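You operate a simulated robot arm through the tools that you are given. There is no shell and no other tool.

The job below is to be done with a simulated robot arm. You get a single attempt, and the scene is never put back.

## Task
Try the three white balls from the pocket tray on the ball gauge.
Fine: any that drop through stay in the gauge's orange tray; those that sit on top go to the green pocket tray.

It is judged by the outcome, as a careful person would: the job done as asked, and still so three seconds after it is handed in. It fails if anything else is knocked over, pushed out of place, dropped, spilled or broken.

## Robot
A 5-joint arm with a two-finger parallel gripper, fixed in place. Base frame: the origin is at the foot of the arm, x ahead of it, y to its left, z up. Lengths are in mm, angles in degrees, forces in N, time in s.
It reaches about 1134 mm from its shoulder. Its first joint turns from -149.0 to 149.0 degrees. Payload 1.57 kg.
The tool frame sits at the grasp point between the pads (the TCP): z along the fingers, y along the line on which they close. The tips reach 30 mm beyond it. The gripper opens to 110 mm. The fingers are 24 mm wide and 12 mm thick; the gripper's body (48 by 112 mm) begins 78 mm behind the TCP.
Orientation is that of the tool frame in the base frame, as a unit quaternion [x, y, z, w]. With the fingers straight down and closing along the base's y, the tool's x points along the base's -x, its y along +y and its z along -z.

## Interface
- The arm moves only by the tool arm_command. Its argument "moves" is a list of rows, each an object (a shift or turn left out is 0, a gripper value left out holds the last) with "linear": the shift along the tool's x, y, z in units of 150 mm (1.0 is 150 mm), a list of three; "delta_rot": the turn, a rotation vector about the tool's x, y, z in units of 180 degrees (1.0 is 180 degrees), a list of three; "hand": the opening, from 0 (shut) to 1 (fully open). In form: [{"linear": [dx, dy, dz], "delta_rot": [rx, ry, rz], "hand": hand}, ...]. A call has 1 to 20 rows; each row is the pose to reach, as a shift and turn from the pose commanded when the call began, along the tool's axes at that moment. A call with a number of a shift or a turn outside -1 to 1 is refused whole. Each row takes 0.2 s and may step no farther than 50 mm and 8.6 degrees from the row before; otherwise, or with a gripper value out of range, the whole call is refused. A pose out of reach is approached as far as the arm can. The call stops where the force on the tool passes 90 N (or 10 N more than at its start, if that is more) or the arm is blocked; 0.2 s more then pass. The fingers move at their own pace (about 153 mm/s each) and stop on an object; they squeeze with about 29 N. The grip force told is the motor's: it shows also when the fingers shut on nothing. Time passes only in rows, and 0.2 s behind the last, so rows that repeat a pose let the fingers close. It gives the time, the measured TCP pose, the force on the tool (base axes), the opening and the grip force at its end, in the units of the frame above (readings bear some noise), with the torque about the TCP (base axes, N m) and any sound that the robot's microphone picked up.
- Cameras (640 x 400 px; columns grow to the right, rows downward): "scene" is fixed at [389.9, -501.1, 1629.5]; the picture's right is [1.00, -0.08, 0.00], its down [-0.03, -0.44, -0.90] and it looks along [0.07, 0.90, -0.44] (base axes); focal length 375 px, centre (320, 200). "wrist" rides on the gripper at [70, 16, -141] in the tool frame; the picture's right is [-0.23, 0.97, 0.00], its down [-0.85, -0.20, -0.48] and it looks along [-0.47, -0.11, 0.88] (tool axes); focal length 222 px, centre (320, 200). There is no depth. A picture from a camera that has moved, and an enlarged one, comes with that camera's place and axes in the base frame and with its lens. The place of the scene camera against the robot may be out by one fixed shift of up to 12 mm in any direction.
- capture(camera): a new picture of that camera. It takes no simulated time.
- lift_body(by): slides the trunk up (or, below 0, down) by that many mm; the arm rides with it, the base frame stays. It gives what a move gives, with no picture.
- enlarge(camera, box): a new picture of the part [left, top, right, bottom] of that camera's present view, enlarged. It takes no simulated time.
- sign_off(): hands the job in; it is judged then, once.

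Places have to be worked out from the pictures, the camera data and where the tool is seen. Open the gripper and draw the arm clear of the work before you hand the job in, unless the task says otherwise.

The tools are called after ">>>" by a JSON object that holds its "api" and its "payload". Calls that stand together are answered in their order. arm_command: Moves the arm, as the interface text tells. Its arguments: {"type":"object","properties":{"moves":{"type":"array","items":{"type":"object","properties":{"linear":{"type":"array","items":{"type":"number"}},"delta_rot":{"type":"array","items":{"type":"number"}},"hand":{"type":"number"}}}}},"required":["moves"]} The other tools are called the same way: lift_body (by) slides the trunk up or down; capture (camera) takes a picture; enlarge (camera, box) takes an enlarged picture of a part of a camera's view; sign_off () hands the job in.

At the start:

```text
t: 0.0
eef_pos: [454.4, 375.3, 1174.5]
ee_rot: [0.0, 1.0, 0.0, 0.0]
force: [0.3, -0.3, 0.5]
torque: [-0.02, -0.02, 0.01]
grip_width: 110.0
finger_force: 0.1
trunk travel left (down, up): [-908.0, 62.0]
```

scene: 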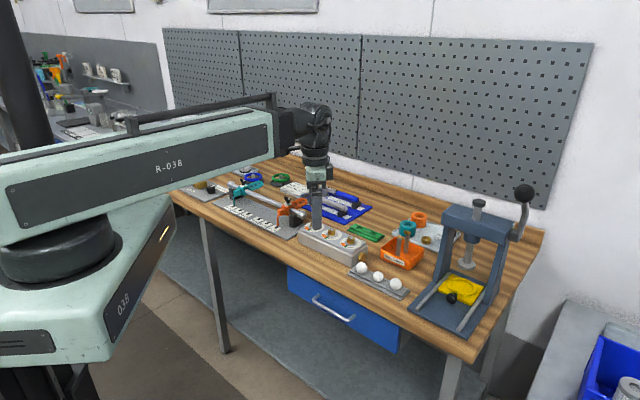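
wrist: 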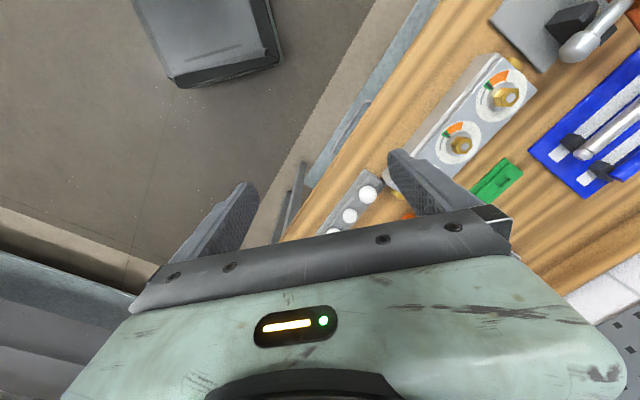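

I start by looking closely at the workbench, to find the balls, the gauge and the green tray.

>>> {"api": "enlarge", "payload": {"camera": "scene", "box": [300, 190, 460, 310]}}

>>> {"api": "enlarge", "payload": {"camera": "scene", "box": [180, 150, 400, 280]}}

>>> {"api": "enlarge", "payload": {"camera": "wrist", "box": [280, 0, 640, 260]}}

```text
3.33 times, centred on (380, 250) of scene
camera zoom: at [389.9, -501.1, 1629.5], right [1.0, -0.08, 0.0], down [-0.03, -0.44, -0.9], along [0.07, 0.9, -0.44], focal length 1251 px, centre (120, 33)
```

zoom: 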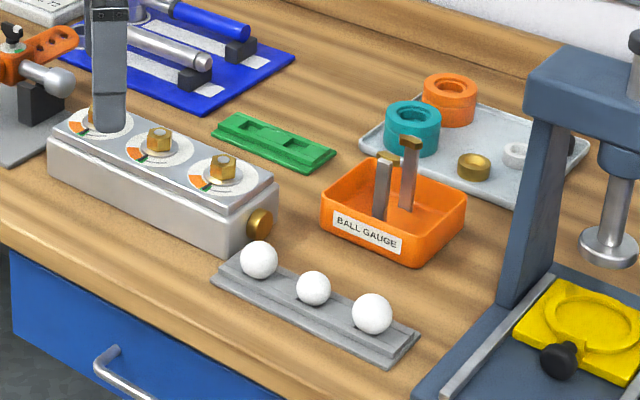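

```text
2.91 times, centred on (290, 215) of scene
camera zoom: at [389.9, -501.1, 1629.5], right [1.0, -0.08, 0.0], down [-0.03, -0.44, -0.9], along [0.07, 0.9, -0.44], focal length 1092 px, centre (407, 156)
```

zoom: 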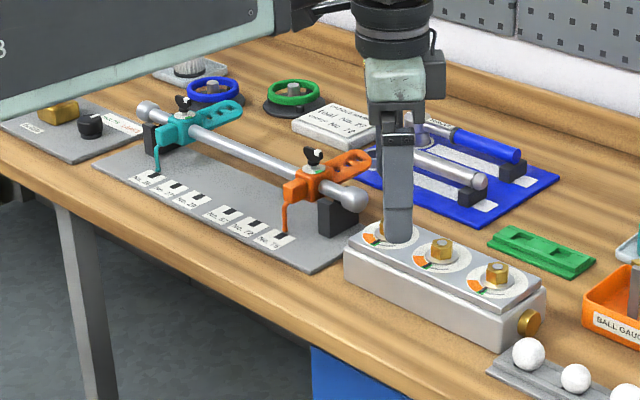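

```text
1.54 times, centred on (460, 130) of wrist
camera zoom: at [384.7, 393.0, 1315.3], right [0.23, 0.97, 0.0], down [0.85, -0.2, 0.48], along [0.47, -0.11, -0.88], focal length 342 px, centre (105, 308)
```

zoom: 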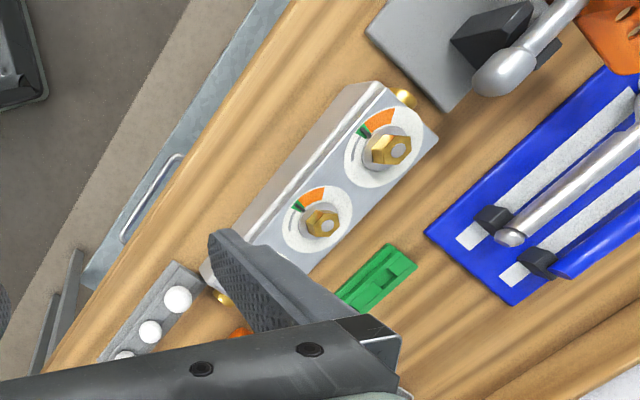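

The balls sit on a grey rail tray at about (594,439), (635,394) and (679,356), z≈930. The gauge is near (739,510). I move the wrist camera to look down on the gauge and the green tray.

>>> {"api": "arm_command", "payload": {"moves": [{"linear": [-0.2, 0.242, 0]}, {"linear": [-0.4, 0.483, 0]}, {"linear": [-0.6, 0.725, 0]}, {"linear": [-0.8, 0.967, 0]}, {"linear": [-0.8, 0.967, 0]}]}}

```text
t: 1.2
eef_pos: [572.4, 521.3, 1175.4]
ee_rot: [0.0, 1.0, 0.0, 0.001]
force: [-0.5, -0.5, -0.4]
torque: [0.01, 0.01, -0.01]
grip_width: 110.1
finger_force: 0.0
trunk travel left (down, up): [-908.0, 62.0]
```

The arm is over the bench at (572,521,1175). I take pictures from here.

>>> {"api": "capture", "payload": {"camera": "wrist"}}

>>> {"api": "enlarge", "payload": {"camera": "wrist", "box": [220, 40, 460, 200]}}

```text
taken
camera wrist: at [502.5, 538.2, 1315.4], right [0.23, 0.97, 0.0], down [0.85, -0.2, 0.48], along [0.47, -0.11, -0.88], focal length 222 px, centre (320, 200)
```

wrist: 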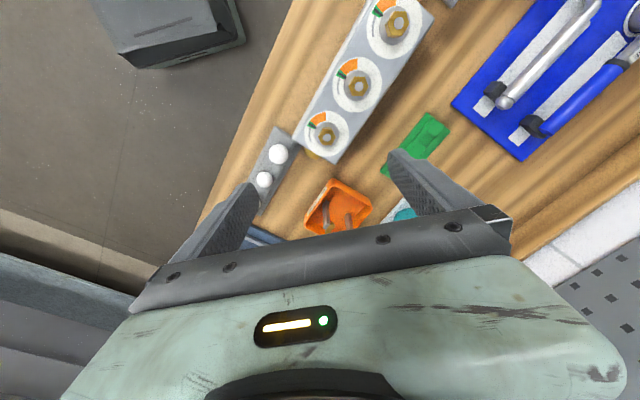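

```text
2.50 times, centred on (340, 120) of wrist
camera zoom: at [502.5, 538.2, 1315.4], right [0.23, 0.97, 0.0], down [0.85, -0.2, 0.48], along [0.47, -0.11, -0.88], focal length 555 px, centre (270, 400)
```

zoom: 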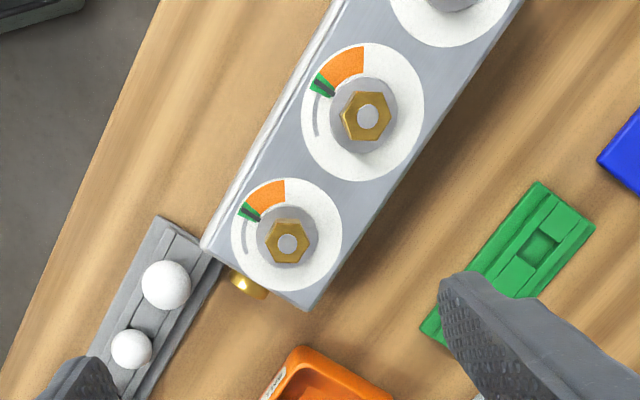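

The indicator block lies between me and the tray, and the gauge is mostly hidden by the palm. I move over the gauge and spin 45° so the fingers line up with the bench axes.

>>> {"api": "arm_command", "payload": {"moves": [{"linear": [-0.167, 0, 0], "delta_rot": [0, 0, 0.0417]}, {"linear": [-0.333, 0, 0], "delta_rot": [0, 0, 0.0833]}, {"linear": [-0.5, 0, 0], "delta_rot": [0, 0, 0.125]}, {"linear": [-0.667, 0, 0], "delta_rot": [0, 0, 0.1667]}, {"linear": [-0.833, 0, 0], "delta_rot": [0, 0, 0.2083]}, {"linear": [-1.0, 0, 0], "delta_rot": [0, 0, 0.25]}, {"linear": [-1.0, 0, 0], "delta_rot": [0, 0, 0.25]}]}}

>>> {"api": "capture", "payload": {"camera": "wrist"}}

>>> {"api": "enlarge", "payload": {"camera": "wrist", "box": [230, 50, 430, 200]}}

```text
t: 2.8
eef_pos: [725.3, 519.1, 1175.7]
ee_rot: [0.384, 0.924, -0.001, 0.0]
force: [0.0, -0.6, -0.1]
torque: [0.01, -0.01, 0.02]
grip_width: 109.9
finger_force: 0.0
trunk travel left (down, up): [-908.0, 62.0]
```

```text
taken
camera wrist: at [687.2, 580.7, 1315.3], right [0.85, 0.53, 0.0], down [0.46, -0.75, 0.48], along [0.25, -0.41, -0.88], focal length 222 px, centre (320, 200)
```

wrist: 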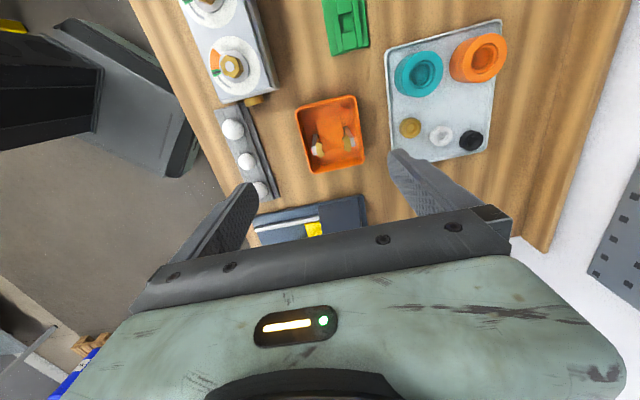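

```text
2.67 times, centred on (330, 125) of wrist
camera zoom: at [687.2, 580.7, 1315.3], right [0.85, 0.53, 0.0], down [0.46, -0.75, 0.48], along [0.25, -0.41, -0.88], focal length 592 px, centre (293, 400)
```

zoom: 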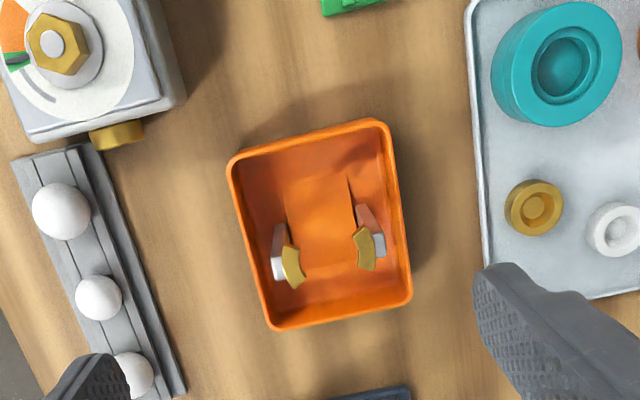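

The gauge is two posts with brass arcs forming a split ring, near (750,515) at z≈994, with the open gaps along the bench's long axis. I check the arm's posture from the scene camera and look at the gauge closely.

>>> {"api": "capture", "payload": {"camera": "scene"}}

>>> {"api": "enlarge", "payload": {"camera": "scene", "box": [340, 200, 440, 300]}}

>>> {"api": "enlarge", "payload": {"camera": "wrist", "box": [285, 80, 385, 180]}}

>>> {"api": "enlarge", "payload": {"camera": "wrist", "box": [200, 80, 300, 200]}}

>>> {"api": "enlarge", "payload": {"camera": "wrist", "box": [290, 0, 400, 80]}}

```text
taken
```

scene: 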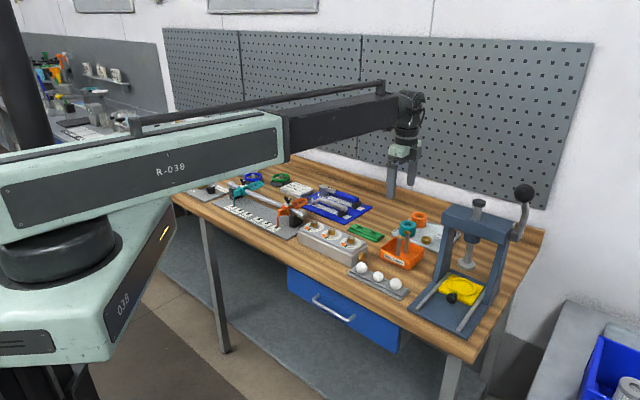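

```text
4.00 times, centred on (390, 250) of scene
camera zoom: at [389.9, -501.1, 1629.5], right [1.0, -0.08, 0.0], down [-0.03, -0.44, -0.9], along [0.07, 0.9, -0.44], focal length 1501 px, centre (40, 0)
```

zoom: 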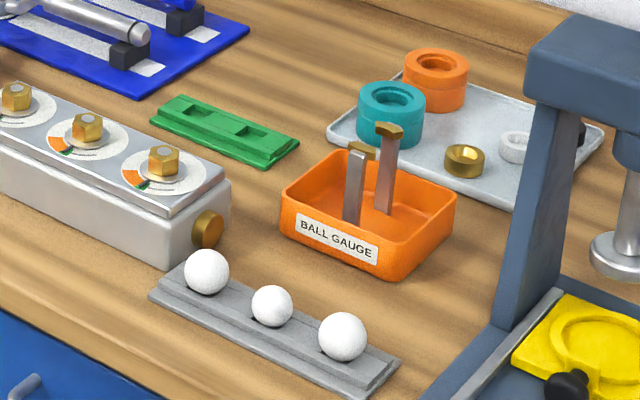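

```text
4.00 times, centred on (335, 130) of wrist
camera zoom: at [687.2, 580.7, 1315.3], right [0.85, 0.53, 0.0], down [0.46, -0.75, 0.48], along [0.25, -0.41, -0.88], focal length 888 px, centre (260, 480)
```

zoom: 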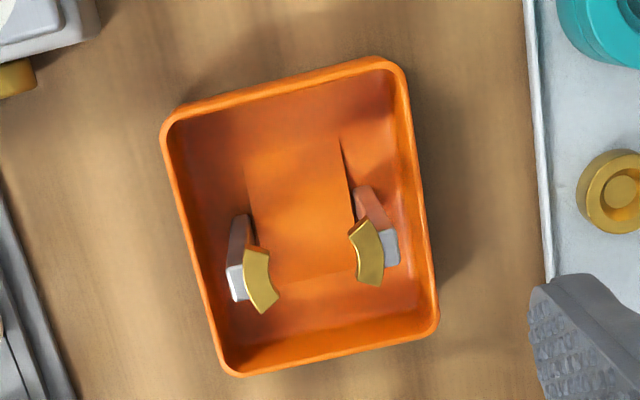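

```text
3.33 times, centred on (250, 140) of wrist
camera zoom: at [687.2, 580.7, 1315.3], right [0.85, 0.53, 0.0], down [0.46, -0.75, 0.48], along [0.25, -0.41, -0.88], focal length 740 px, centre (553, 400)
```

zoom: 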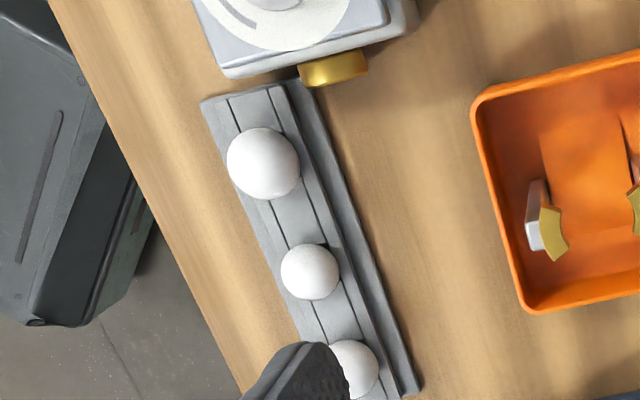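

```text
5.00 times, centred on (345, 40) of wrist
camera zoom: at [687.2, 580.7, 1315.3], right [0.85, 0.53, 0.0], down [0.46, -0.75, 0.48], along [0.25, -0.41, -0.88], focal length 1111 px, centre (195, 1000)
```

zoom: 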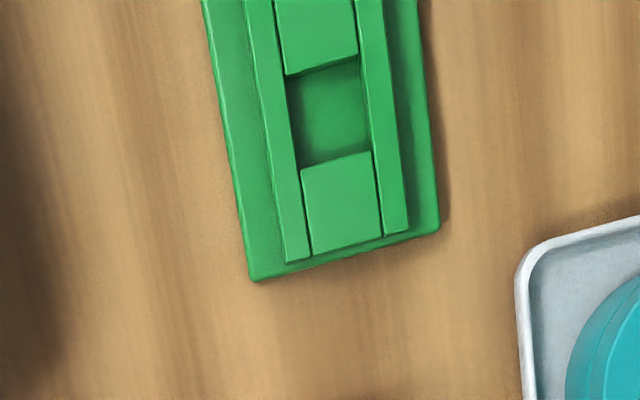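

The green tray has two square pockets and its long axis matches the ball tray. Ball 1 works out at (602,439,930) by triangulation. I move above it with the fingers closing across the tray, then lower the trunk 100 mm.

>>> {"api": "arm_command", "payload": {"moves": [{"linear": [0.048, -0.24, 0]}, {"linear": [0.096, -0.48, 0]}, {"linear": [0.143, -0.72, 0]}, {"linear": [0.191, -0.96, 0]}, {"linear": [0.191, -0.96, 0]}]}}

>>> {"api": "lift_body", "payload": {"by": -100}}

>>> {"api": "capture", "payload": {"camera": "wrist"}}

>>> {"api": "capture", "payload": {"camera": "scene"}}

```text
t: 4.0
eef_pos: [601.0, 437.5, 1173.4]
ee_rot: [0.383, 0.924, 0.0, 0.0]
force: [0.7, -0.8, -0.2]
torque: [0.0, 0.01, -0.02]
grip_width: 110.3
finger_force: 0.1
trunk travel left (down, up): [-908.0, 62.0]
```

```text
t: 5.3
eef_pos: [601.9, 437.8, 1075.6]
ee_rot: [0.383, 0.924, -0.001, 0.001]
force: [1.0, 0.0, 0.3]
torque: [0.02, 0.01, -0.01]
grip_width: 110.2
finger_force: 0.1
trunk travel left (down, up): [-808.0, 162.0]
```

```text
taken
camera wrist: at [563.5, 499.3, 1215.3], right [0.85, 0.53, 0.0], down [0.46, -0.75, 0.48], along [0.25, -0.41, -0.88], focal length 222 px, centre (320, 200)
```

wrist: 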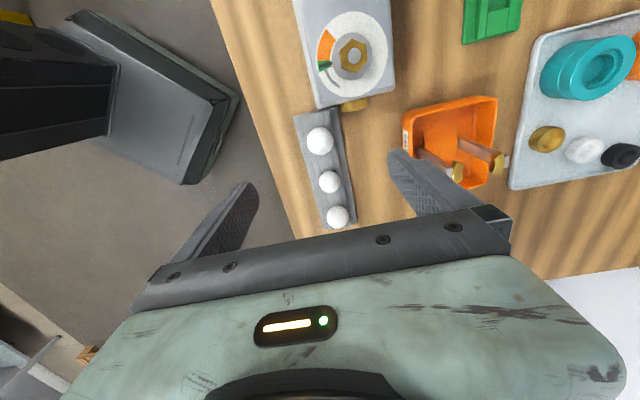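

```text
taken
```

scene: 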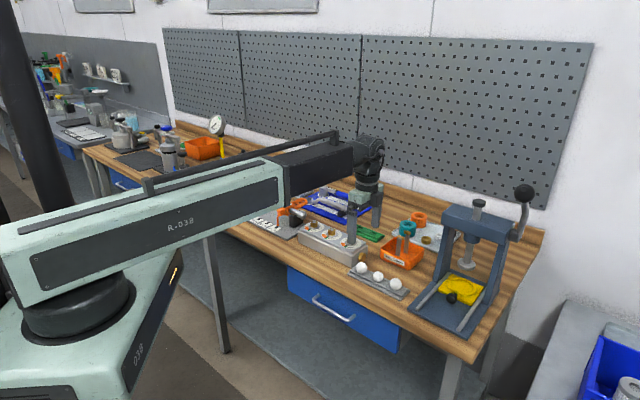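

The arm stands well clear. I zoom in on the three balls to pin down their centres and the tray top.

>>> {"api": "enlarge", "payload": {"camera": "wrist", "box": [270, 80, 390, 230]}}

>>> {"api": "enlarge", "payload": {"camera": "wrist", "box": [390, 80, 520, 200]}}

```text
2.67 times, centred on (330, 155) of wrist
camera zoom: at [563.5, 499.3, 1215.3], right [0.85, 0.53, 0.0], down [0.46, -0.75, 0.48], along [0.25, -0.41, -0.88], focal length 592 px, centre (293, 320)
```

zoom: 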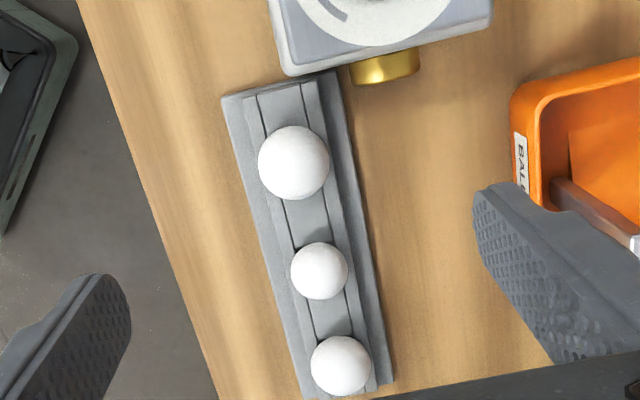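

```text
3.33 times, centred on (455, 140) of wrist
camera zoom: at [563.5, 499.3, 1215.3], right [0.85, 0.53, 0.0], down [0.46, -0.75, 0.48], along [0.25, -0.41, -0.88], focal length 740 px, centre (-130, 400)
```

zoom: 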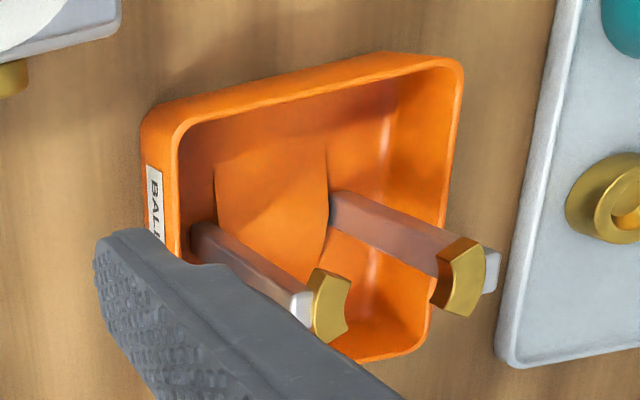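

Three views agree: ball 1 (602,439), ball 2 (644,396), ball 3 (686,354), and the ring at (750,515,994). I narrow the fingers to 70 mm and descend part way over ball 1, then look again.

>>> {"api": "arm_command", "payload": {"moves": [{"linear": [0, 0, 0.14], "hand": 0.64}, {"linear": [0, 0, 0.28], "hand": 0.64}, {"linear": [0, 0, 0.42], "hand": 0.64}, {"linear": [0, 0, 0.563], "hand": 0.64}, {"linear": [0, 0, 0.563], "hand": 0.64}]}}

>>> {"api": "capture", "payload": {"camera": "wrist"}}

>>> {"api": "enlarge", "payload": {"camera": "scene", "box": [320, 200, 440, 310]}}

```text
t: 6.5
eef_pos: [601.5, 438.5, 1075.1]
ee_rot: [0.383, 0.924, 0.0, 0.0]
force: [0.8, -0.2, -0.1]
torque: [0.02, 0.0, -0.01]
grip_width: 70.3
finger_force: 0.0
out of reach, approached as far as the arm can: row 1, 2, 3, 4, 5
trunk travel left (down, up): [-808.0, 162.0]
```

```text
taken
camera wrist: at [563.6, 499.4, 1215.3], right [0.85, 0.53, 0.0], down [0.46, -0.75, 0.48], along [0.25, -0.41, -0.88], focal length 222 px, centre (320, 200)
```

wrist: 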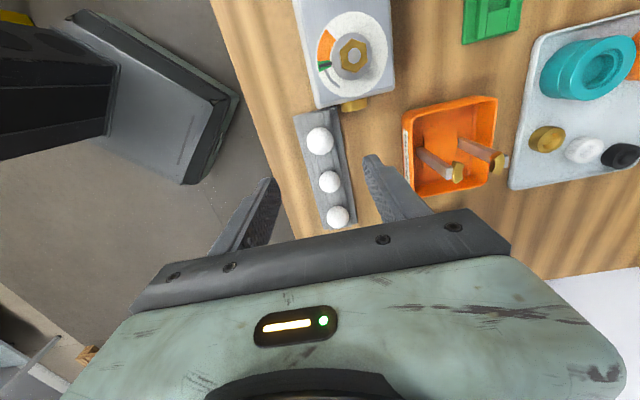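

```text
3.64 times, centred on (380, 255) of scene
camera zoom: at [389.9, -501.1, 1629.5], right [1.0, -0.08, 0.0], down [-0.03, -0.44, -0.9], along [0.07, 0.9, -0.44], focal length 1365 px, centre (102, 0)
```

zoom: 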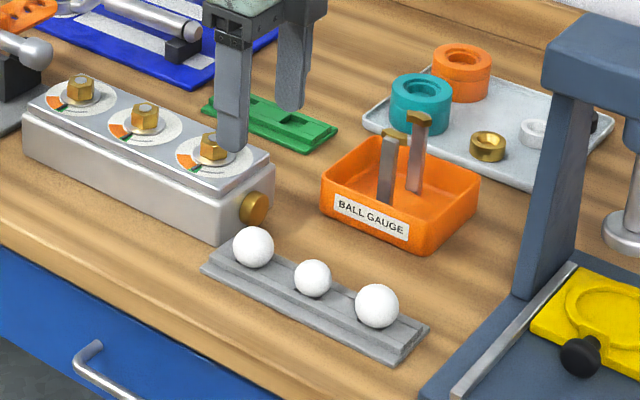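

The arm did not descend: it reports the poses out of reach, so height may come mostly from the trunk. I send a zero-shift row to learn what the commanded pose is now.

>>> {"api": "arm_command", "payload": {"moves": [{"linear": [0, 0, 0], "hand": 0.64}]}}

```text
t: 6.9
eef_pos: [602.2, 438.2, 1074.3]
ee_rot: [0.383, 0.924, 0.0, 0.0]
force: [0.4, 0.6, -0.4]
torque: [0.02, -0.02, -0.02]
grip_width: 70.7
finger_force: 0.1
trunk travel left (down, up): [-808.0, 162.0]
```

The commanded pose is simply where the arm is, so I use the trunk for height. I lower it 84 mm to bring the TCP to about 990, with the fingertips still above the tray.

>>> {"api": "lift_body", "payload": {"by": -84}}

>>> {"api": "capture", "payload": {"camera": "wrist"}}

>>> {"api": "enlarge", "payload": {"camera": "scene", "box": [320, 200, 440, 310]}}

```text
t: 8.1
eef_pos: [600.9, 438.5, 991.1]
ee_rot: [0.383, 0.924, 0.0, 0.0]
force: [-0.4, -0.6, -0.3]
torque: [0.01, 0.0, 0.01]
grip_width: 70.6
finger_force: 0.0
trunk travel left (down, up): [-724.0, 246.0]
```

```text
taken
camera wrist: at [563.5, 499.3, 1131.3], right [0.85, 0.53, 0.0], down [0.46, -0.75, 0.48], along [0.25, -0.41, -0.88], focal length 222 px, centre (320, 200)
```

wrist: 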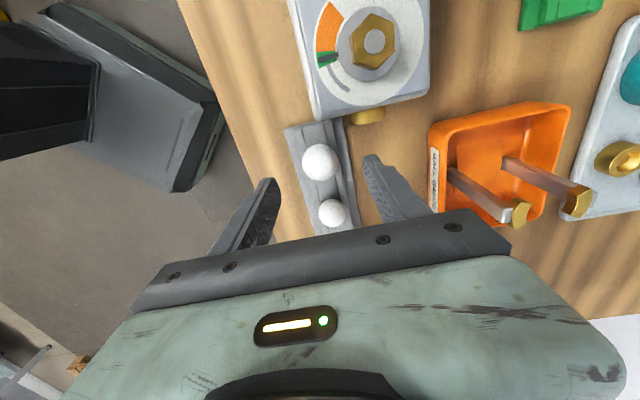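

```text
3.64 times, centred on (380, 255) of scene
camera zoom: at [389.9, -501.1, 1629.5], right [1.0, -0.08, 0.0], down [-0.03, -0.44, -0.9], along [0.07, 0.9, -0.44], focal length 1365 px, centre (102, 0)
```

zoom: 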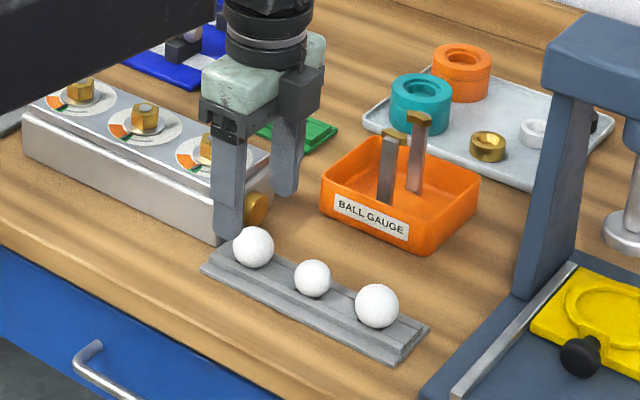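

The TCP is at 990 and ball 1 lies between the fingers. I enlarge to check centring before the last drop.

>>> {"api": "enlarge", "payload": {"camera": "wrist", "box": [260, 110, 420, 230]}}

```text
3.33 times, centred on (340, 170) of wrist
camera zoom: at [563.5, 499.3, 1131.3], right [0.85, 0.53, 0.0], down [0.46, -0.75, 0.48], along [0.25, -0.41, -0.88], focal length 740 px, centre (253, 300)
```

zoom: 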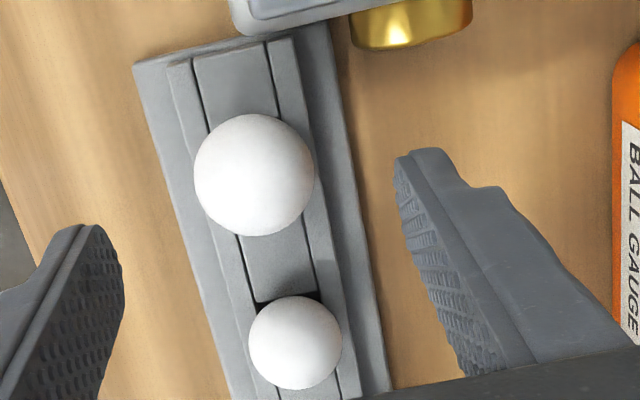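

Ball 1 is within about 1 mm of centre. I nudge 0.8 mm and lower to TCP ≈ 951, which puts the tips about 9 mm below the ball's centre.

>>> {"api": "arm_command", "payload": {"moves": [{"linear": [0.0055, 0, 0], "hand": 0.64}, {"linear": [0.0055, 0, 0], "hand": 0.64}]}}

>>> {"api": "lift_body", "payload": {"by": -39.5}}

>>> {"api": "enlarge", "payload": {"camera": "wrist", "box": [240, 110, 400, 230]}}

>>> {"api": "enlarge", "payload": {"camera": "scene", "box": [330, 220, 430, 310]}}

```text
t: 8.7
eef_pos: [601.6, 438.6, 991.0]
ee_rot: [0.382, 0.924, 0.0, 0.0]
force: [0.3, -0.5, -0.6]
torque: [0.02, -0.03, 0.0]
grip_width: 70.2
finger_force: 0.0
trunk travel left (down, up): [-724.0, 246.0]
```

```text
t: 9.6
eef_pos: [601.5, 437.9, 951.9]
ee_rot: [0.383, 0.924, 0.0, 0.0]
force: [-0.1, 0.3, -0.4]
torque: [0.03, 0.0, -0.03]
grip_width: 70.4
finger_force: 0.1
trunk travel left (down, up): [-684.0, 286.0]
```

```text
3.33 times, centred on (320, 170) of wrist
camera zoom: at [563.5, 500.0, 1091.8], right [0.85, 0.53, 0.0], down [0.46, -0.75, 0.48], along [0.25, -0.41, -0.88], focal length 740 px, centre (320, 300)
```

zoom: 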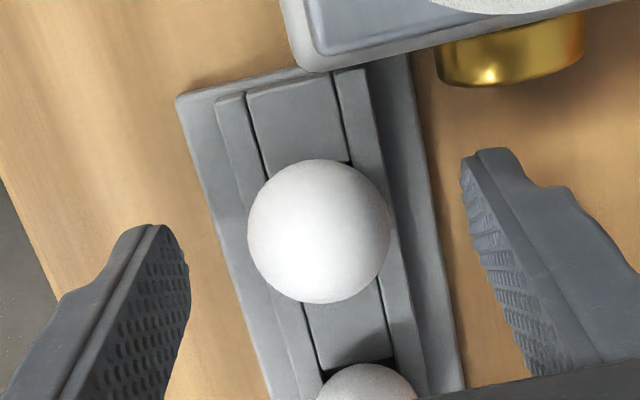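

```text
4.44 times, centred on (380, 265) of scene
camera zoom: at [389.9, -501.1, 1629.5], right [1.0, -0.08, 0.0], down [-0.03, -0.44, -0.9], along [0.07, 0.9, -0.44], focal length 1668 px, centre (53, -89)
```

zoom: 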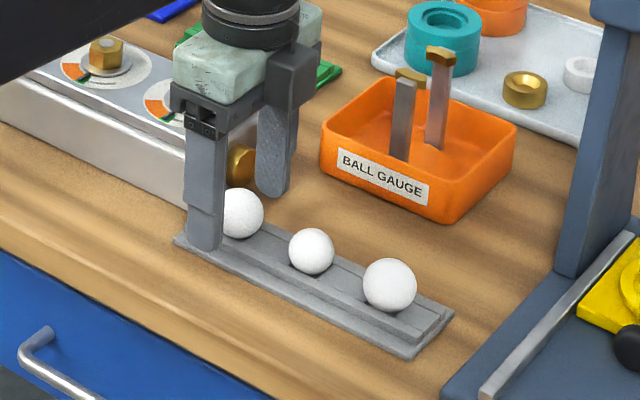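

The ball is centred between the fingers and the tips are clear of the tray. I close on it.

>>> {"api": "arm_command", "payload": {"moves": [{"linear": [0, 0, 0], "hand": 0}, {"linear": [0, 0, 0], "hand": 0}, {"linear": [0, 0, 0], "hand": 0}, {"linear": [0, 0, 0], "hand": 0}]}}

>>> {"api": "enlarge", "payload": {"camera": "wrist", "box": [240, 110, 400, 230]}}

```text
t: 10.6
eef_pos: [601.1, 438.2, 951.2]
ee_rot: [0.383, 0.924, 0.0, 0.0]
force: [-0.3, -1.0, 1.9]
torque: [-0.01, -0.02, -0.02]
grip_width: 33.4
finger_force: 29.0
trunk travel left (down, up): [-684.0, 286.0]
```

```text
3.33 times, centred on (320, 170) of wrist
camera zoom: at [563.6, 500.0, 1091.8], right [0.85, 0.53, 0.0], down [0.46, -0.75, 0.48], along [0.25, -0.41, -0.88], focal length 740 px, centre (320, 300)
```

zoom: 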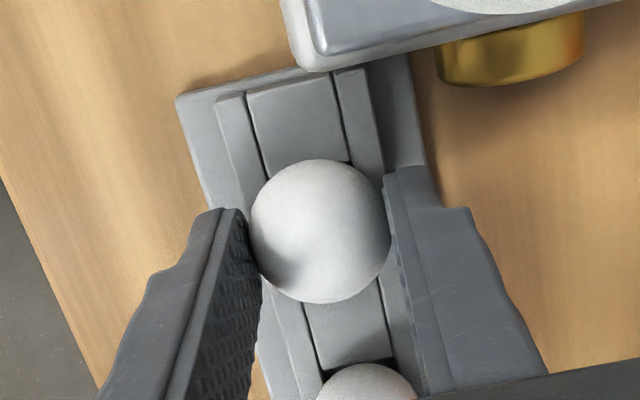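

Ball 1 is held: width 33.4, grip 29 N. I lift it with the trunk and check that it rides along.

>>> {"api": "lift_body", "payload": {"by": 130}}

>>> {"api": "capture", "payload": {"camera": "wrist"}}

```text
t: 12.1
eef_pos: [601.3, 439.8, 1081.0]
ee_rot: [0.382, 0.924, 0.0, 0.001]
force: [1.1, 0.9, -0.7]
torque: [0.03, -0.01, 0.02]
grip_width: 33.2
finger_force: 28.6
trunk travel left (down, up): [-814.0, 156.0]
```

```text
taken
camera wrist: at [563.7, 500.2, 1221.7], right [0.85, 0.53, 0.0], down [0.46, -0.75, 0.48], along [0.25, -0.41, -0.88], focal length 222 px, centre (320, 200)
```

wrist: 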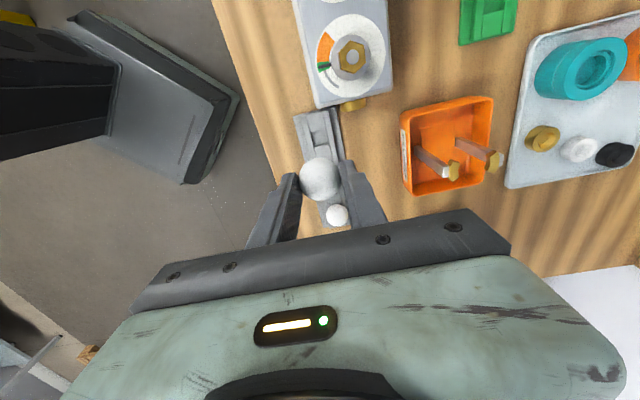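

The ball rides securely. I spin the tool −90° so the fingers close along the ring's open gaps, while carrying the ball toward the gauge at safe height.

>>> {"api": "arm_command", "payload": {"moves": [{"linear": [-0.031, 0.0636, 0], "delta_rot": [0, 0, -0.0455]}, {"linear": [-0.062, 0.127, 0], "delta_rot": [0, 0, -0.0909]}, {"linear": [-0.093, 0.191, 0], "delta_rot": [0, 0, -0.1364]}, {"linear": [-0.124, 0.255, 0], "delta_rot": [0, 0, -0.1818]}, {"linear": [-0.155, 0.318, 0], "delta_rot": [0, 0, -0.2273]}, {"linear": [-0.186, 0.382, 0], "delta_rot": [0, 0, -0.2727]}, {"linear": [-0.217, 0.445, 0], "delta_rot": [0, 0, -0.3182]}, {"linear": [-0.248, 0.509, 0], "delta_rot": [0, 0, -0.3636]}, {"linear": [-0.279, 0.573, 0], "delta_rot": [0, 0, -0.4091]}, {"linear": [-0.31, 0.636, 0], "delta_rot": [0, 0, -0.4545]}, {"linear": [-0.341, 0.7, 0], "delta_rot": [0, 0, -0.5]}, {"linear": [-0.341, 0.7, 0], "delta_rot": [0, 0, -0.5]}]}}

>>> {"api": "capture", "payload": {"camera": "wrist"}}

```text
t: 14.7
eef_pos: [713.4, 477.2, 1081.4]
ee_rot: [-0.384, 0.923, 0.0, 0.0]
force: [0.0, -0.4, -1.0]
torque: [0.0, 0.01, -0.03]
grip_width: 33.5
finger_force: 29.7
trunk travel left (down, up): [-814.0, 156.0]
```

```text
taken
camera wrist: at [651.1, 439.7, 1221.7], right [-0.53, 0.85, 0.0], down [0.75, 0.46, 0.48], along [0.41, 0.25, -0.88], focal length 222 px, centre (320, 200)
```

wrist: 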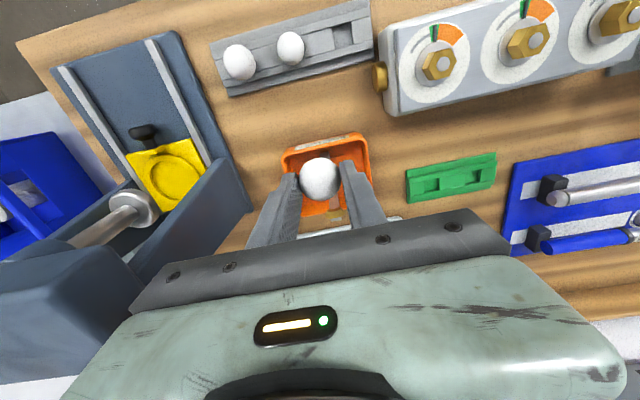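

Ball 1 is now at (713,477) with the spin right. I zoom to see the ring arcs relative to the ball from here.

>>> {"api": "enlarge", "payload": {"camera": "wrist", "box": [260, 120, 400, 240]}}

>>> {"api": "enlarge", "payload": {"camera": "scene", "box": [350, 170, 450, 280]}}

```text
3.33 times, centred on (330, 180) of wrist
camera zoom: at [651.1, 439.7, 1221.7], right [-0.53, 0.85, 0.0], down [0.75, 0.46, 0.48], along [0.41, 0.25, -0.88], focal length 740 px, centre (287, 267)
```

zoom: 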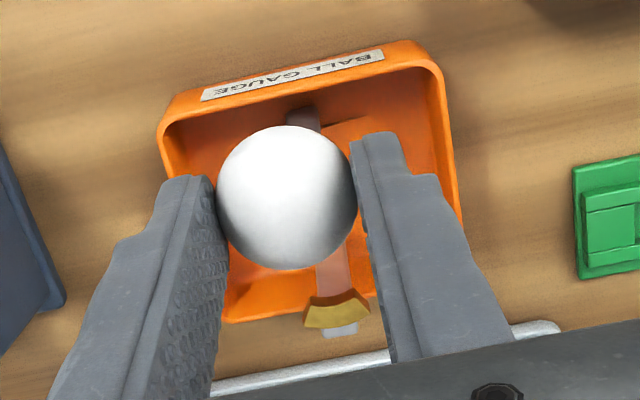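

```text
3.64 times, centred on (400, 225) of scene
camera zoom: at [389.9, -501.1, 1629.5], right [1.0, -0.08, 0.0], down [-0.03, -0.44, -0.9], along [0.07, 0.9, -0.44], focal length 1365 px, centre (29, 109)
```

zoom: 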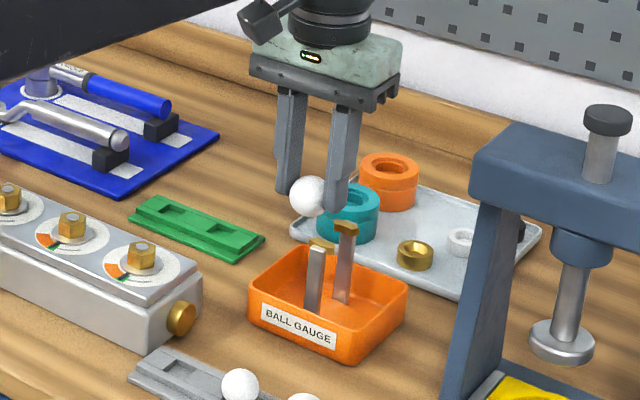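

The far arc triangulates to agree with ring centre ≈ (750,516). I carry the ball directly over it and lower part way to compare ball and arcs.

>>> {"api": "arm_command", "payload": {"moves": [{"linear": [-0.12, 0, 0]}, {"linear": [-0.24, 0, 0]}, {"linear": [-0.359, 0, 0]}, {"linear": [-0.359, 0, 0]}]}}

>>> {"api": "lift_body", "payload": {"by": -38}}

>>> {"api": "enlarge", "payload": {"camera": "wrist", "box": [250, 110, 400, 240]}}

>>> {"api": "enlarge", "payload": {"camera": "scene", "box": [360, 190, 440, 270]}}

```text
t: 15.7
eef_pos: [750.5, 513.9, 1080.6]
ee_rot: [-0.382, 0.924, 0.0, 0.0]
force: [0.6, -1.5, 0.2]
torque: [0.02, -0.01, -0.04]
grip_width: 33.3
finger_force: 29.1
trunk travel left (down, up): [-814.0, 156.0]
```

```text
t: 16.6
eef_pos: [749.8, 514.1, 1043.5]
ee_rot: [-0.382, 0.924, 0.0, 0.0]
force: [0.1, -0.8, -1.1]
torque: [0.02, -0.04, 0.05]
grip_width: 33.4
finger_force: 29.1
trunk travel left (down, up): [-776.0, 194.0]
```

```text
3.08 times, centred on (325, 175) of wrist
camera zoom: at [689.3, 476.8, 1183.8], right [-0.53, 0.85, 0.0], down [0.75, 0.46, 0.48], along [0.41, 0.25, -0.88], focal length 684 px, centre (305, 277)
```

zoom: 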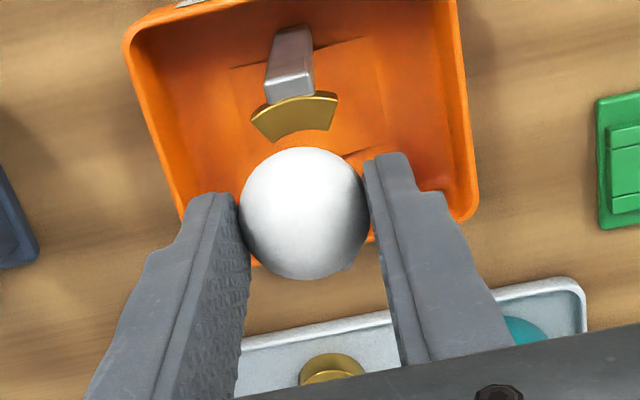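

```text
5.00 times, centred on (400, 230) of scene
camera zoom: at [389.9, -501.1, 1629.5], right [1.0, -0.08, 0.0], down [-0.03, -0.44, -0.9], along [0.07, 0.9, -0.44], focal length 1876 px, centre (-80, 50)
```

zoom: 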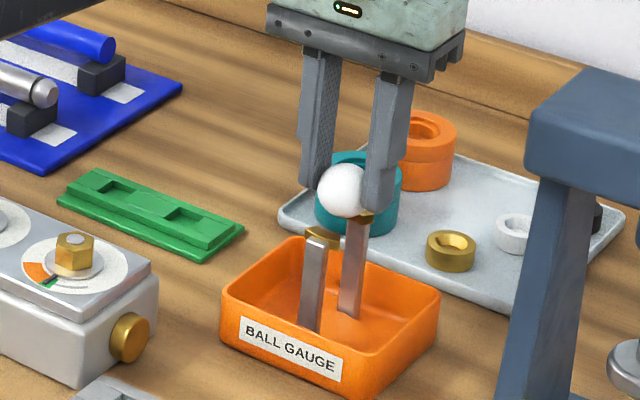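

The ball is within about 1.5 mm of the ring centre, which the inner arc corners put at (750.6,515.9). I nudge it and lower 17 mm, watching the force.

>>> {"api": "arm_command", "payload": {"moves": [{"linear": [-0.0073, 0.003, 0]}, {"linear": [-0.0073, 0.003, 0]}]}}

>>> {"api": "lift_body", "payload": {"by": -17}}

>>> {"api": "enlarge", "payload": {"camera": "wrist", "box": [250, 110, 400, 240]}}

>>> {"api": "enlarge", "payload": {"camera": "scene", "box": [360, 190, 440, 270]}}

```text
t: 17.2
eef_pos: [749.1, 515.5, 1042.7]
ee_rot: [-0.384, 0.923, 0.0, 0.0]
force: [-0.3, 0.3, -0.4]
torque: [0.02, 0.0, 0.03]
grip_width: 33.3
finger_force: 29.0
trunk travel left (down, up): [-776.0, 194.0]
```

```text
t: 17.8
eef_pos: [750.5, 515.4, 1026.0]
ee_rot: [-0.383, 0.924, 0.0, 0.0]
force: [-0.2, 2.8, -0.2]
torque: [0.09, 0.01, -0.01]
grip_width: 33.3
finger_force: 28.7
trunk travel left (down, up): [-759.0, 211.0]
```

```text
3.08 times, centred on (325, 175) of wrist
camera zoom: at [689.2, 478.6, 1166.5], right [-0.53, 0.85, 0.0], down [0.75, 0.46, 0.48], along [0.41, 0.25, -0.88], focal length 684 px, centre (305, 277)
```

zoom: 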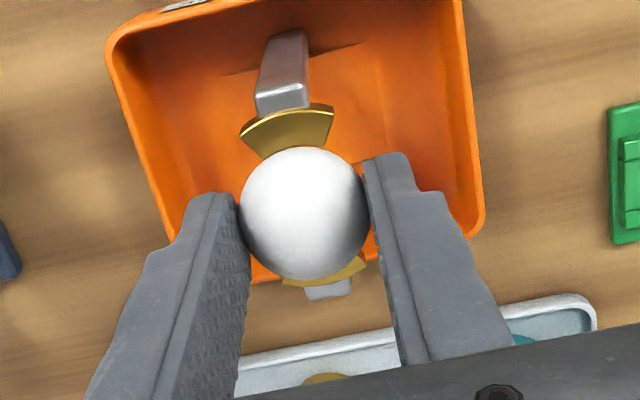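

```text
5.00 times, centred on (400, 230) of scene
camera zoom: at [389.9, -501.1, 1629.5], right [1.0, -0.08, 0.0], down [-0.03, -0.44, -0.9], along [0.07, 0.9, -0.44], focal length 1876 px, centre (-80, 50)
```

zoom: 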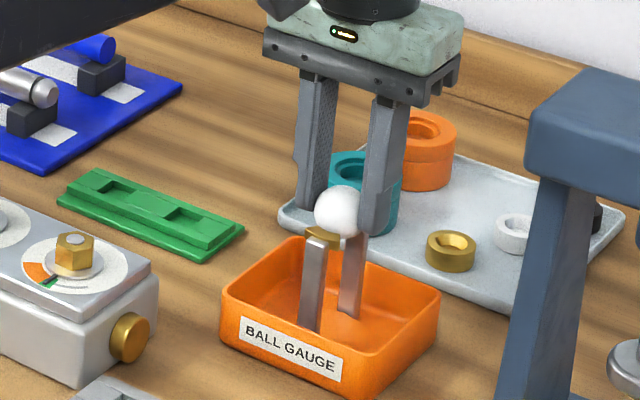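

The ball sits centred between both arcs with almost no load. I lower in small steps until it is about to rest.

>>> {"api": "lift_body", "payload": {"by": -3}}

>>> {"api": "lift_body", "payload": {"by": -2}}

>>> {"api": "enlarge", "payload": {"camera": "wrist", "box": [250, 110, 400, 240]}}

>>> {"api": "enlarge", "payload": {"camera": "scene", "box": [375, 205, 425, 255]}}

```text
t: 18.3
eef_pos: [749.0, 514.9, 1024.1]
ee_rot: [-0.383, 0.924, 0.0, 0.001]
force: [5.7, 7.5, 19.8]
torque: [0.18, -0.11, 0.0]
grip_width: 33.6
finger_force: 28.8
trunk travel left (down, up): [-756.0, 214.0]
```

```text
t: 18.8
eef_pos: [748.5, 514.1, 1022.8]
ee_rot: [-0.384, 0.924, 0.0, 0.0]
force: [1.8, 6.3, 17.5]
torque: [0.15, -0.05, 0.0]
grip_width: 33.6
finger_force: 29.5
trunk travel left (down, up): [-754.0, 216.0]
```

```text
3.08 times, centred on (325, 175) of wrist
camera zoom: at [688.0, 477.7, 1162.7], right [-0.53, 0.85, 0.0], down [0.75, 0.46, 0.48], along [0.41, 0.25, -0.88], focal length 684 px, centre (305, 277)
```

zoom: 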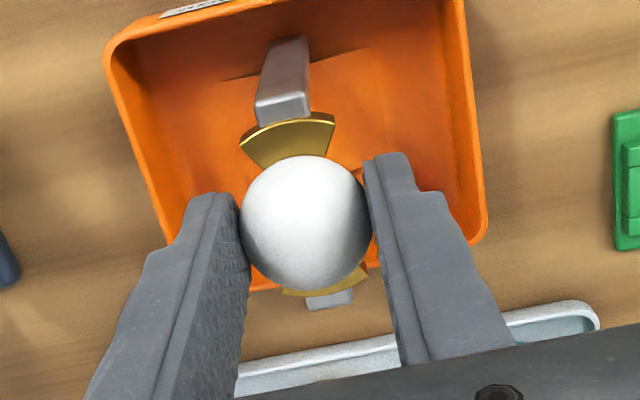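

```text
8.00 times, centred on (400, 230) of scene
camera zoom: at [389.9, -501.1, 1629.5], right [1.0, -0.08, 0.0], down [-0.03, -0.44, -0.9], along [0.07, 0.9, -0.44], focal length 3002 px, centre (-320, -40)
```

zoom: 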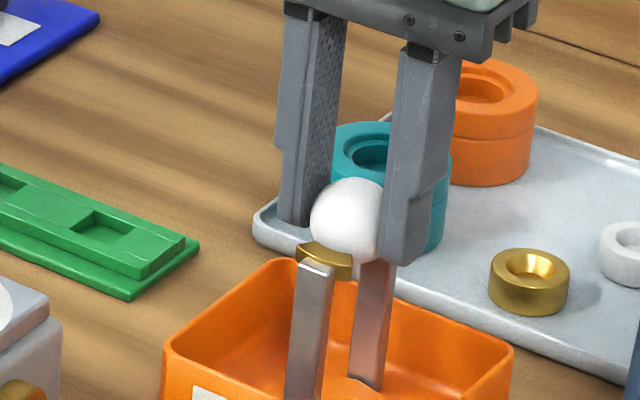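

The ball now bears on the ring (about 18 N up), so it is in contact. I ease up 2 mm to take off the load before opening.

>>> {"api": "lift_body", "payload": {"by": 2}}

>>> {"api": "enlarge", "payload": {"camera": "wrist", "box": [250, 110, 400, 240]}}

```text
t: 19.4
eef_pos: [749.2, 514.6, 1024.1]
ee_rot: [-0.383, 0.924, 0.001, 0.0]
force: [-4.0, -2.2, -0.9]
torque: [-0.09, 0.14, -0.01]
grip_width: 33.1
finger_force: 29.0
trunk travel left (down, up): [-756.0, 214.0]
```

```text
3.08 times, centred on (325, 175) of wrist
camera zoom: at [688.8, 477.5, 1164.0], right [-0.53, 0.85, 0.0], down [0.75, 0.46, 0.48], along [0.41, 0.25, -0.88], focal length 684 px, centre (305, 277)
```

zoom: 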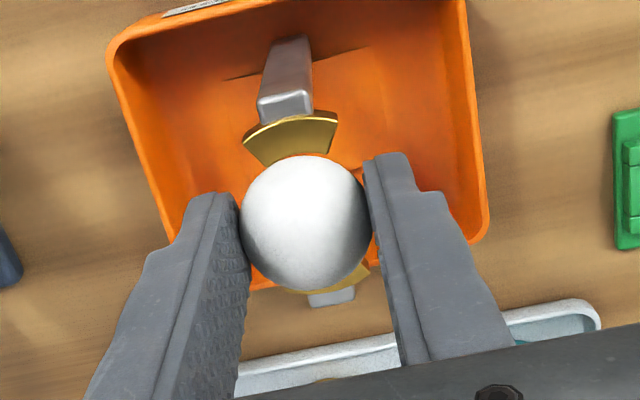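

The load is off and the ball is still centred. I open the fingers to 60 mm and watch what the ball does.

>>> {"api": "arm_command", "payload": {"moves": [{"linear": [0, 0, 0], "hand": 0.55}, {"linear": [0, 0, 0], "hand": 0.55}, {"linear": [0, 0, 0], "hand": 0.55}]}}

>>> {"api": "enlarge", "payload": {"camera": "wrist", "box": [250, 110, 400, 240]}}

>>> {"api": "enlarge", "payload": {"camera": "scene", "box": [360, 190, 440, 270]}}

```text
t: 20.2
eef_pos: [750.7, 515.4, 1023.8]
ee_rot: [-0.383, 0.924, -0.001, 0.0]
force: [-0.3, 0.3, -0.2]
torque: [0.01, 0.01, 0.0]
grip_width: 60.6
finger_force: 0.0
trunk travel left (down, up): [-756.0, 214.0]
```

```text
3.08 times, centred on (325, 175) of wrist
camera zoom: at [689.3, 478.1, 1163.7], right [-0.53, 0.85, 0.0], down [0.75, 0.46, 0.48], along [0.41, 0.25, -0.88], focal length 684 px, centre (305, 277)
```

zoom: 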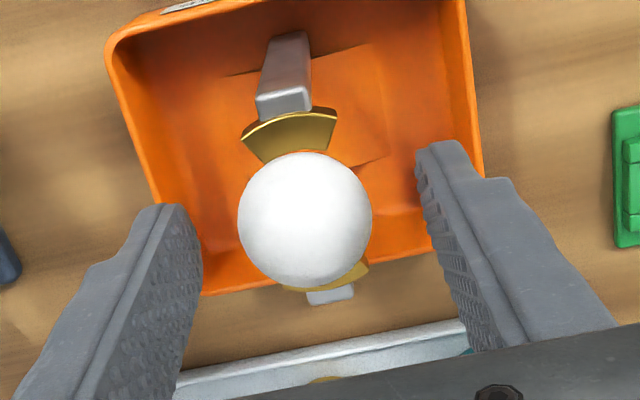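

```text
5.00 times, centred on (400, 230) of scene
camera zoom: at [389.9, -501.1, 1629.5], right [1.0, -0.08, 0.0], down [-0.03, -0.44, -0.9], along [0.07, 0.9, -0.44], focal length 1876 px, centre (-80, 50)
```

zoom: 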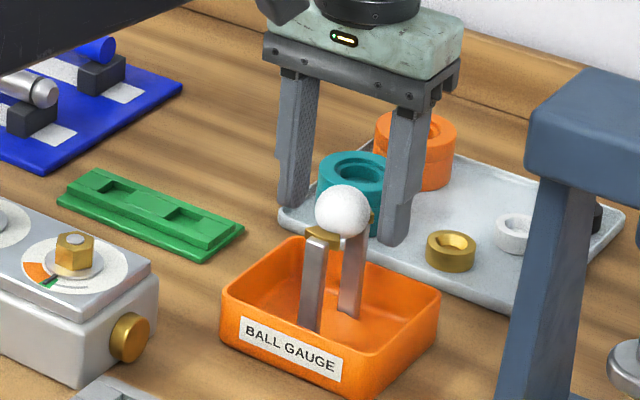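

Ball 1 sits on top of the ring, so it goes to the green tray. I close on it again in place and lift it straight up.

>>> {"api": "arm_command", "payload": {"moves": [{"linear": [0, 0, 0], "hand": 0}, {"linear": [0, 0, 0], "hand": 0}, {"linear": [0, 0, 0], "hand": 0}, {"linear": [0, 0, 0], "hand": 0}]}}

>>> {"api": "lift_body", "payload": {"by": 60}}

>>> {"api": "capture", "payload": {"camera": "wrist"}}

>>> {"api": "enlarge", "payload": {"camera": "wrist", "box": [370, 120, 530, 240]}}

```text
t: 21.2
eef_pos: [748.8, 515.0, 1023.2]
ee_rot: [-0.383, 0.924, 0.001, 0.0]
force: [-0.3, 1.2, 0.6]
torque: [-0.02, -0.02, -0.03]
grip_width: 33.2
finger_force: 29.0
trunk travel left (down, up): [-756.0, 214.0]
```

```text
t: 22.2
eef_pos: [748.8, 516.6, 1083.0]
ee_rot: [-0.383, 0.924, 0.0, 0.0]
force: [1.2, 0.4, 0.0]
torque: [-0.01, 0.0, -0.02]
grip_width: 33.3
finger_force: 28.7
trunk travel left (down, up): [-816.0, 154.0]
```

```text
taken
camera wrist: at [689.5, 478.2, 1223.6], right [-0.53, 0.85, 0.0], down [0.75, 0.46, 0.48], along [0.41, 0.25, -0.88], focal length 222 px, centre (320, 200)
```

wrist: 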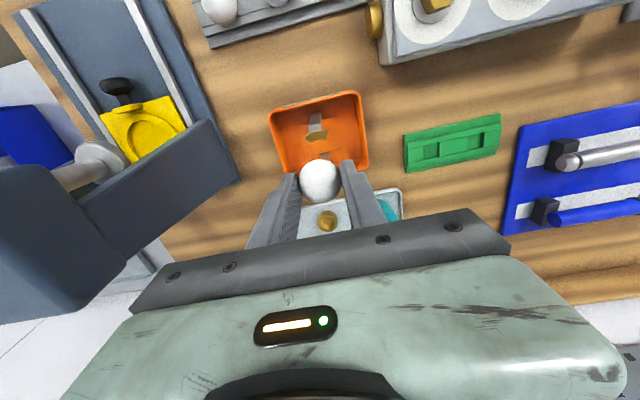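

```text
3.33 times, centred on (450, 180) of wrist
camera zoom: at [689.5, 478.2, 1223.6], right [-0.53, 0.85, 0.0], down [0.75, 0.46, 0.48], along [0.41, 0.25, -0.88], focal length 740 px, centre (-113, 267)
```

zoom: 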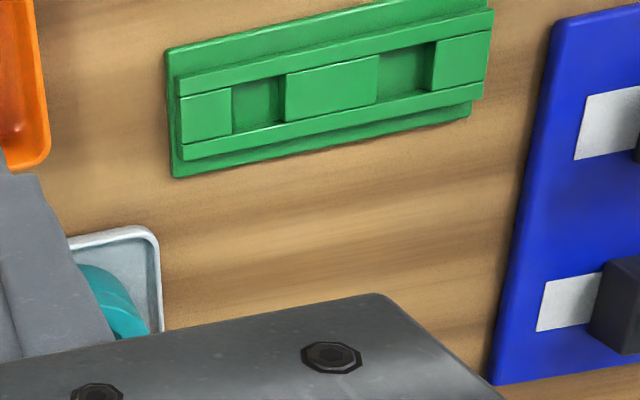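

Ball 1 is back in the grip. From two views the green pockets are at A (684,659) and B (642,700), tray top z≈918. I carry ball 1 to pocket B.

>>> {"api": "arm_command", "payload": {"moves": [{"linear": [-0.089, 0.25, 0]}, {"linear": [-0.178, 0.5, 0]}, {"linear": [-0.267, 0.75, 0]}, {"linear": [-0.356, 1.0, 0]}, {"linear": [-0.356, 1.0, 0]}]}}

>>> {"api": "arm_command", "payload": {"moves": [{"linear": [0, 0.186, 0]}, {"linear": [0, 0.372, 0]}, {"linear": [0, 0.372, 0]}]}}

>>> {"api": "capture", "payload": {"camera": "wrist"}}

>>> {"api": "capture", "payload": {"camera": "scene"}}

```text
t: 23.4
eef_pos: [670.7, 648.6, 1082.6]
ee_rot: [-0.383, 0.924, 0.0, 0.001]
force: [0.0, 0.1, -0.2]
torque: [-0.01, 0.02, 0.02]
grip_width: 33.2
finger_force: 29.2
out of reach, approached as far as the arm can: row 4, 5
trunk travel left (down, up): [-816.0, 154.0]
```

```text
t: 24.2
eef_pos: [629.4, 684.3, 1082.8]
ee_rot: [-0.383, 0.924, 0.001, 0.001]
force: [-1.0, -0.3, 0.2]
torque: [-0.02, 0.0, 0.02]
grip_width: 33.4
finger_force: 29.2
trunk travel left (down, up): [-816.0, 154.0]
```

```text
taken
camera wrist: at [568.9, 646.7, 1223.6], right [-0.53, 0.85, 0.0], down [0.75, 0.46, 0.48], along [0.41, 0.25, -0.88], focal length 222 px, centre (320, 200)
```

wrist: 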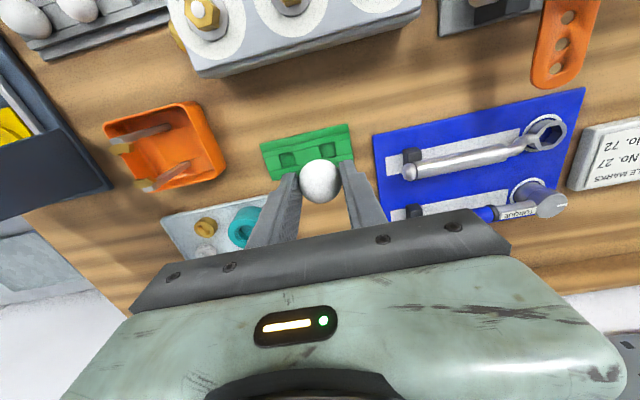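

```text
taken
```

scene: 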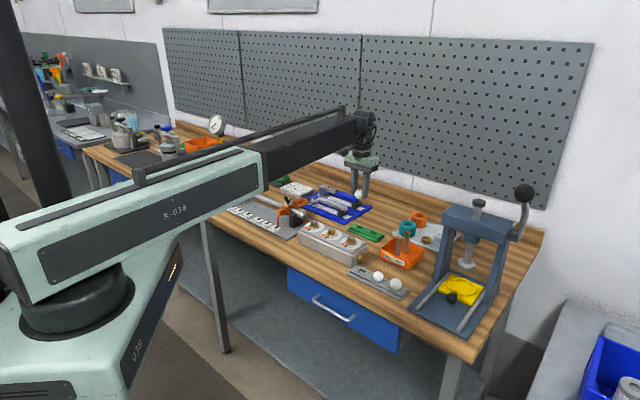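

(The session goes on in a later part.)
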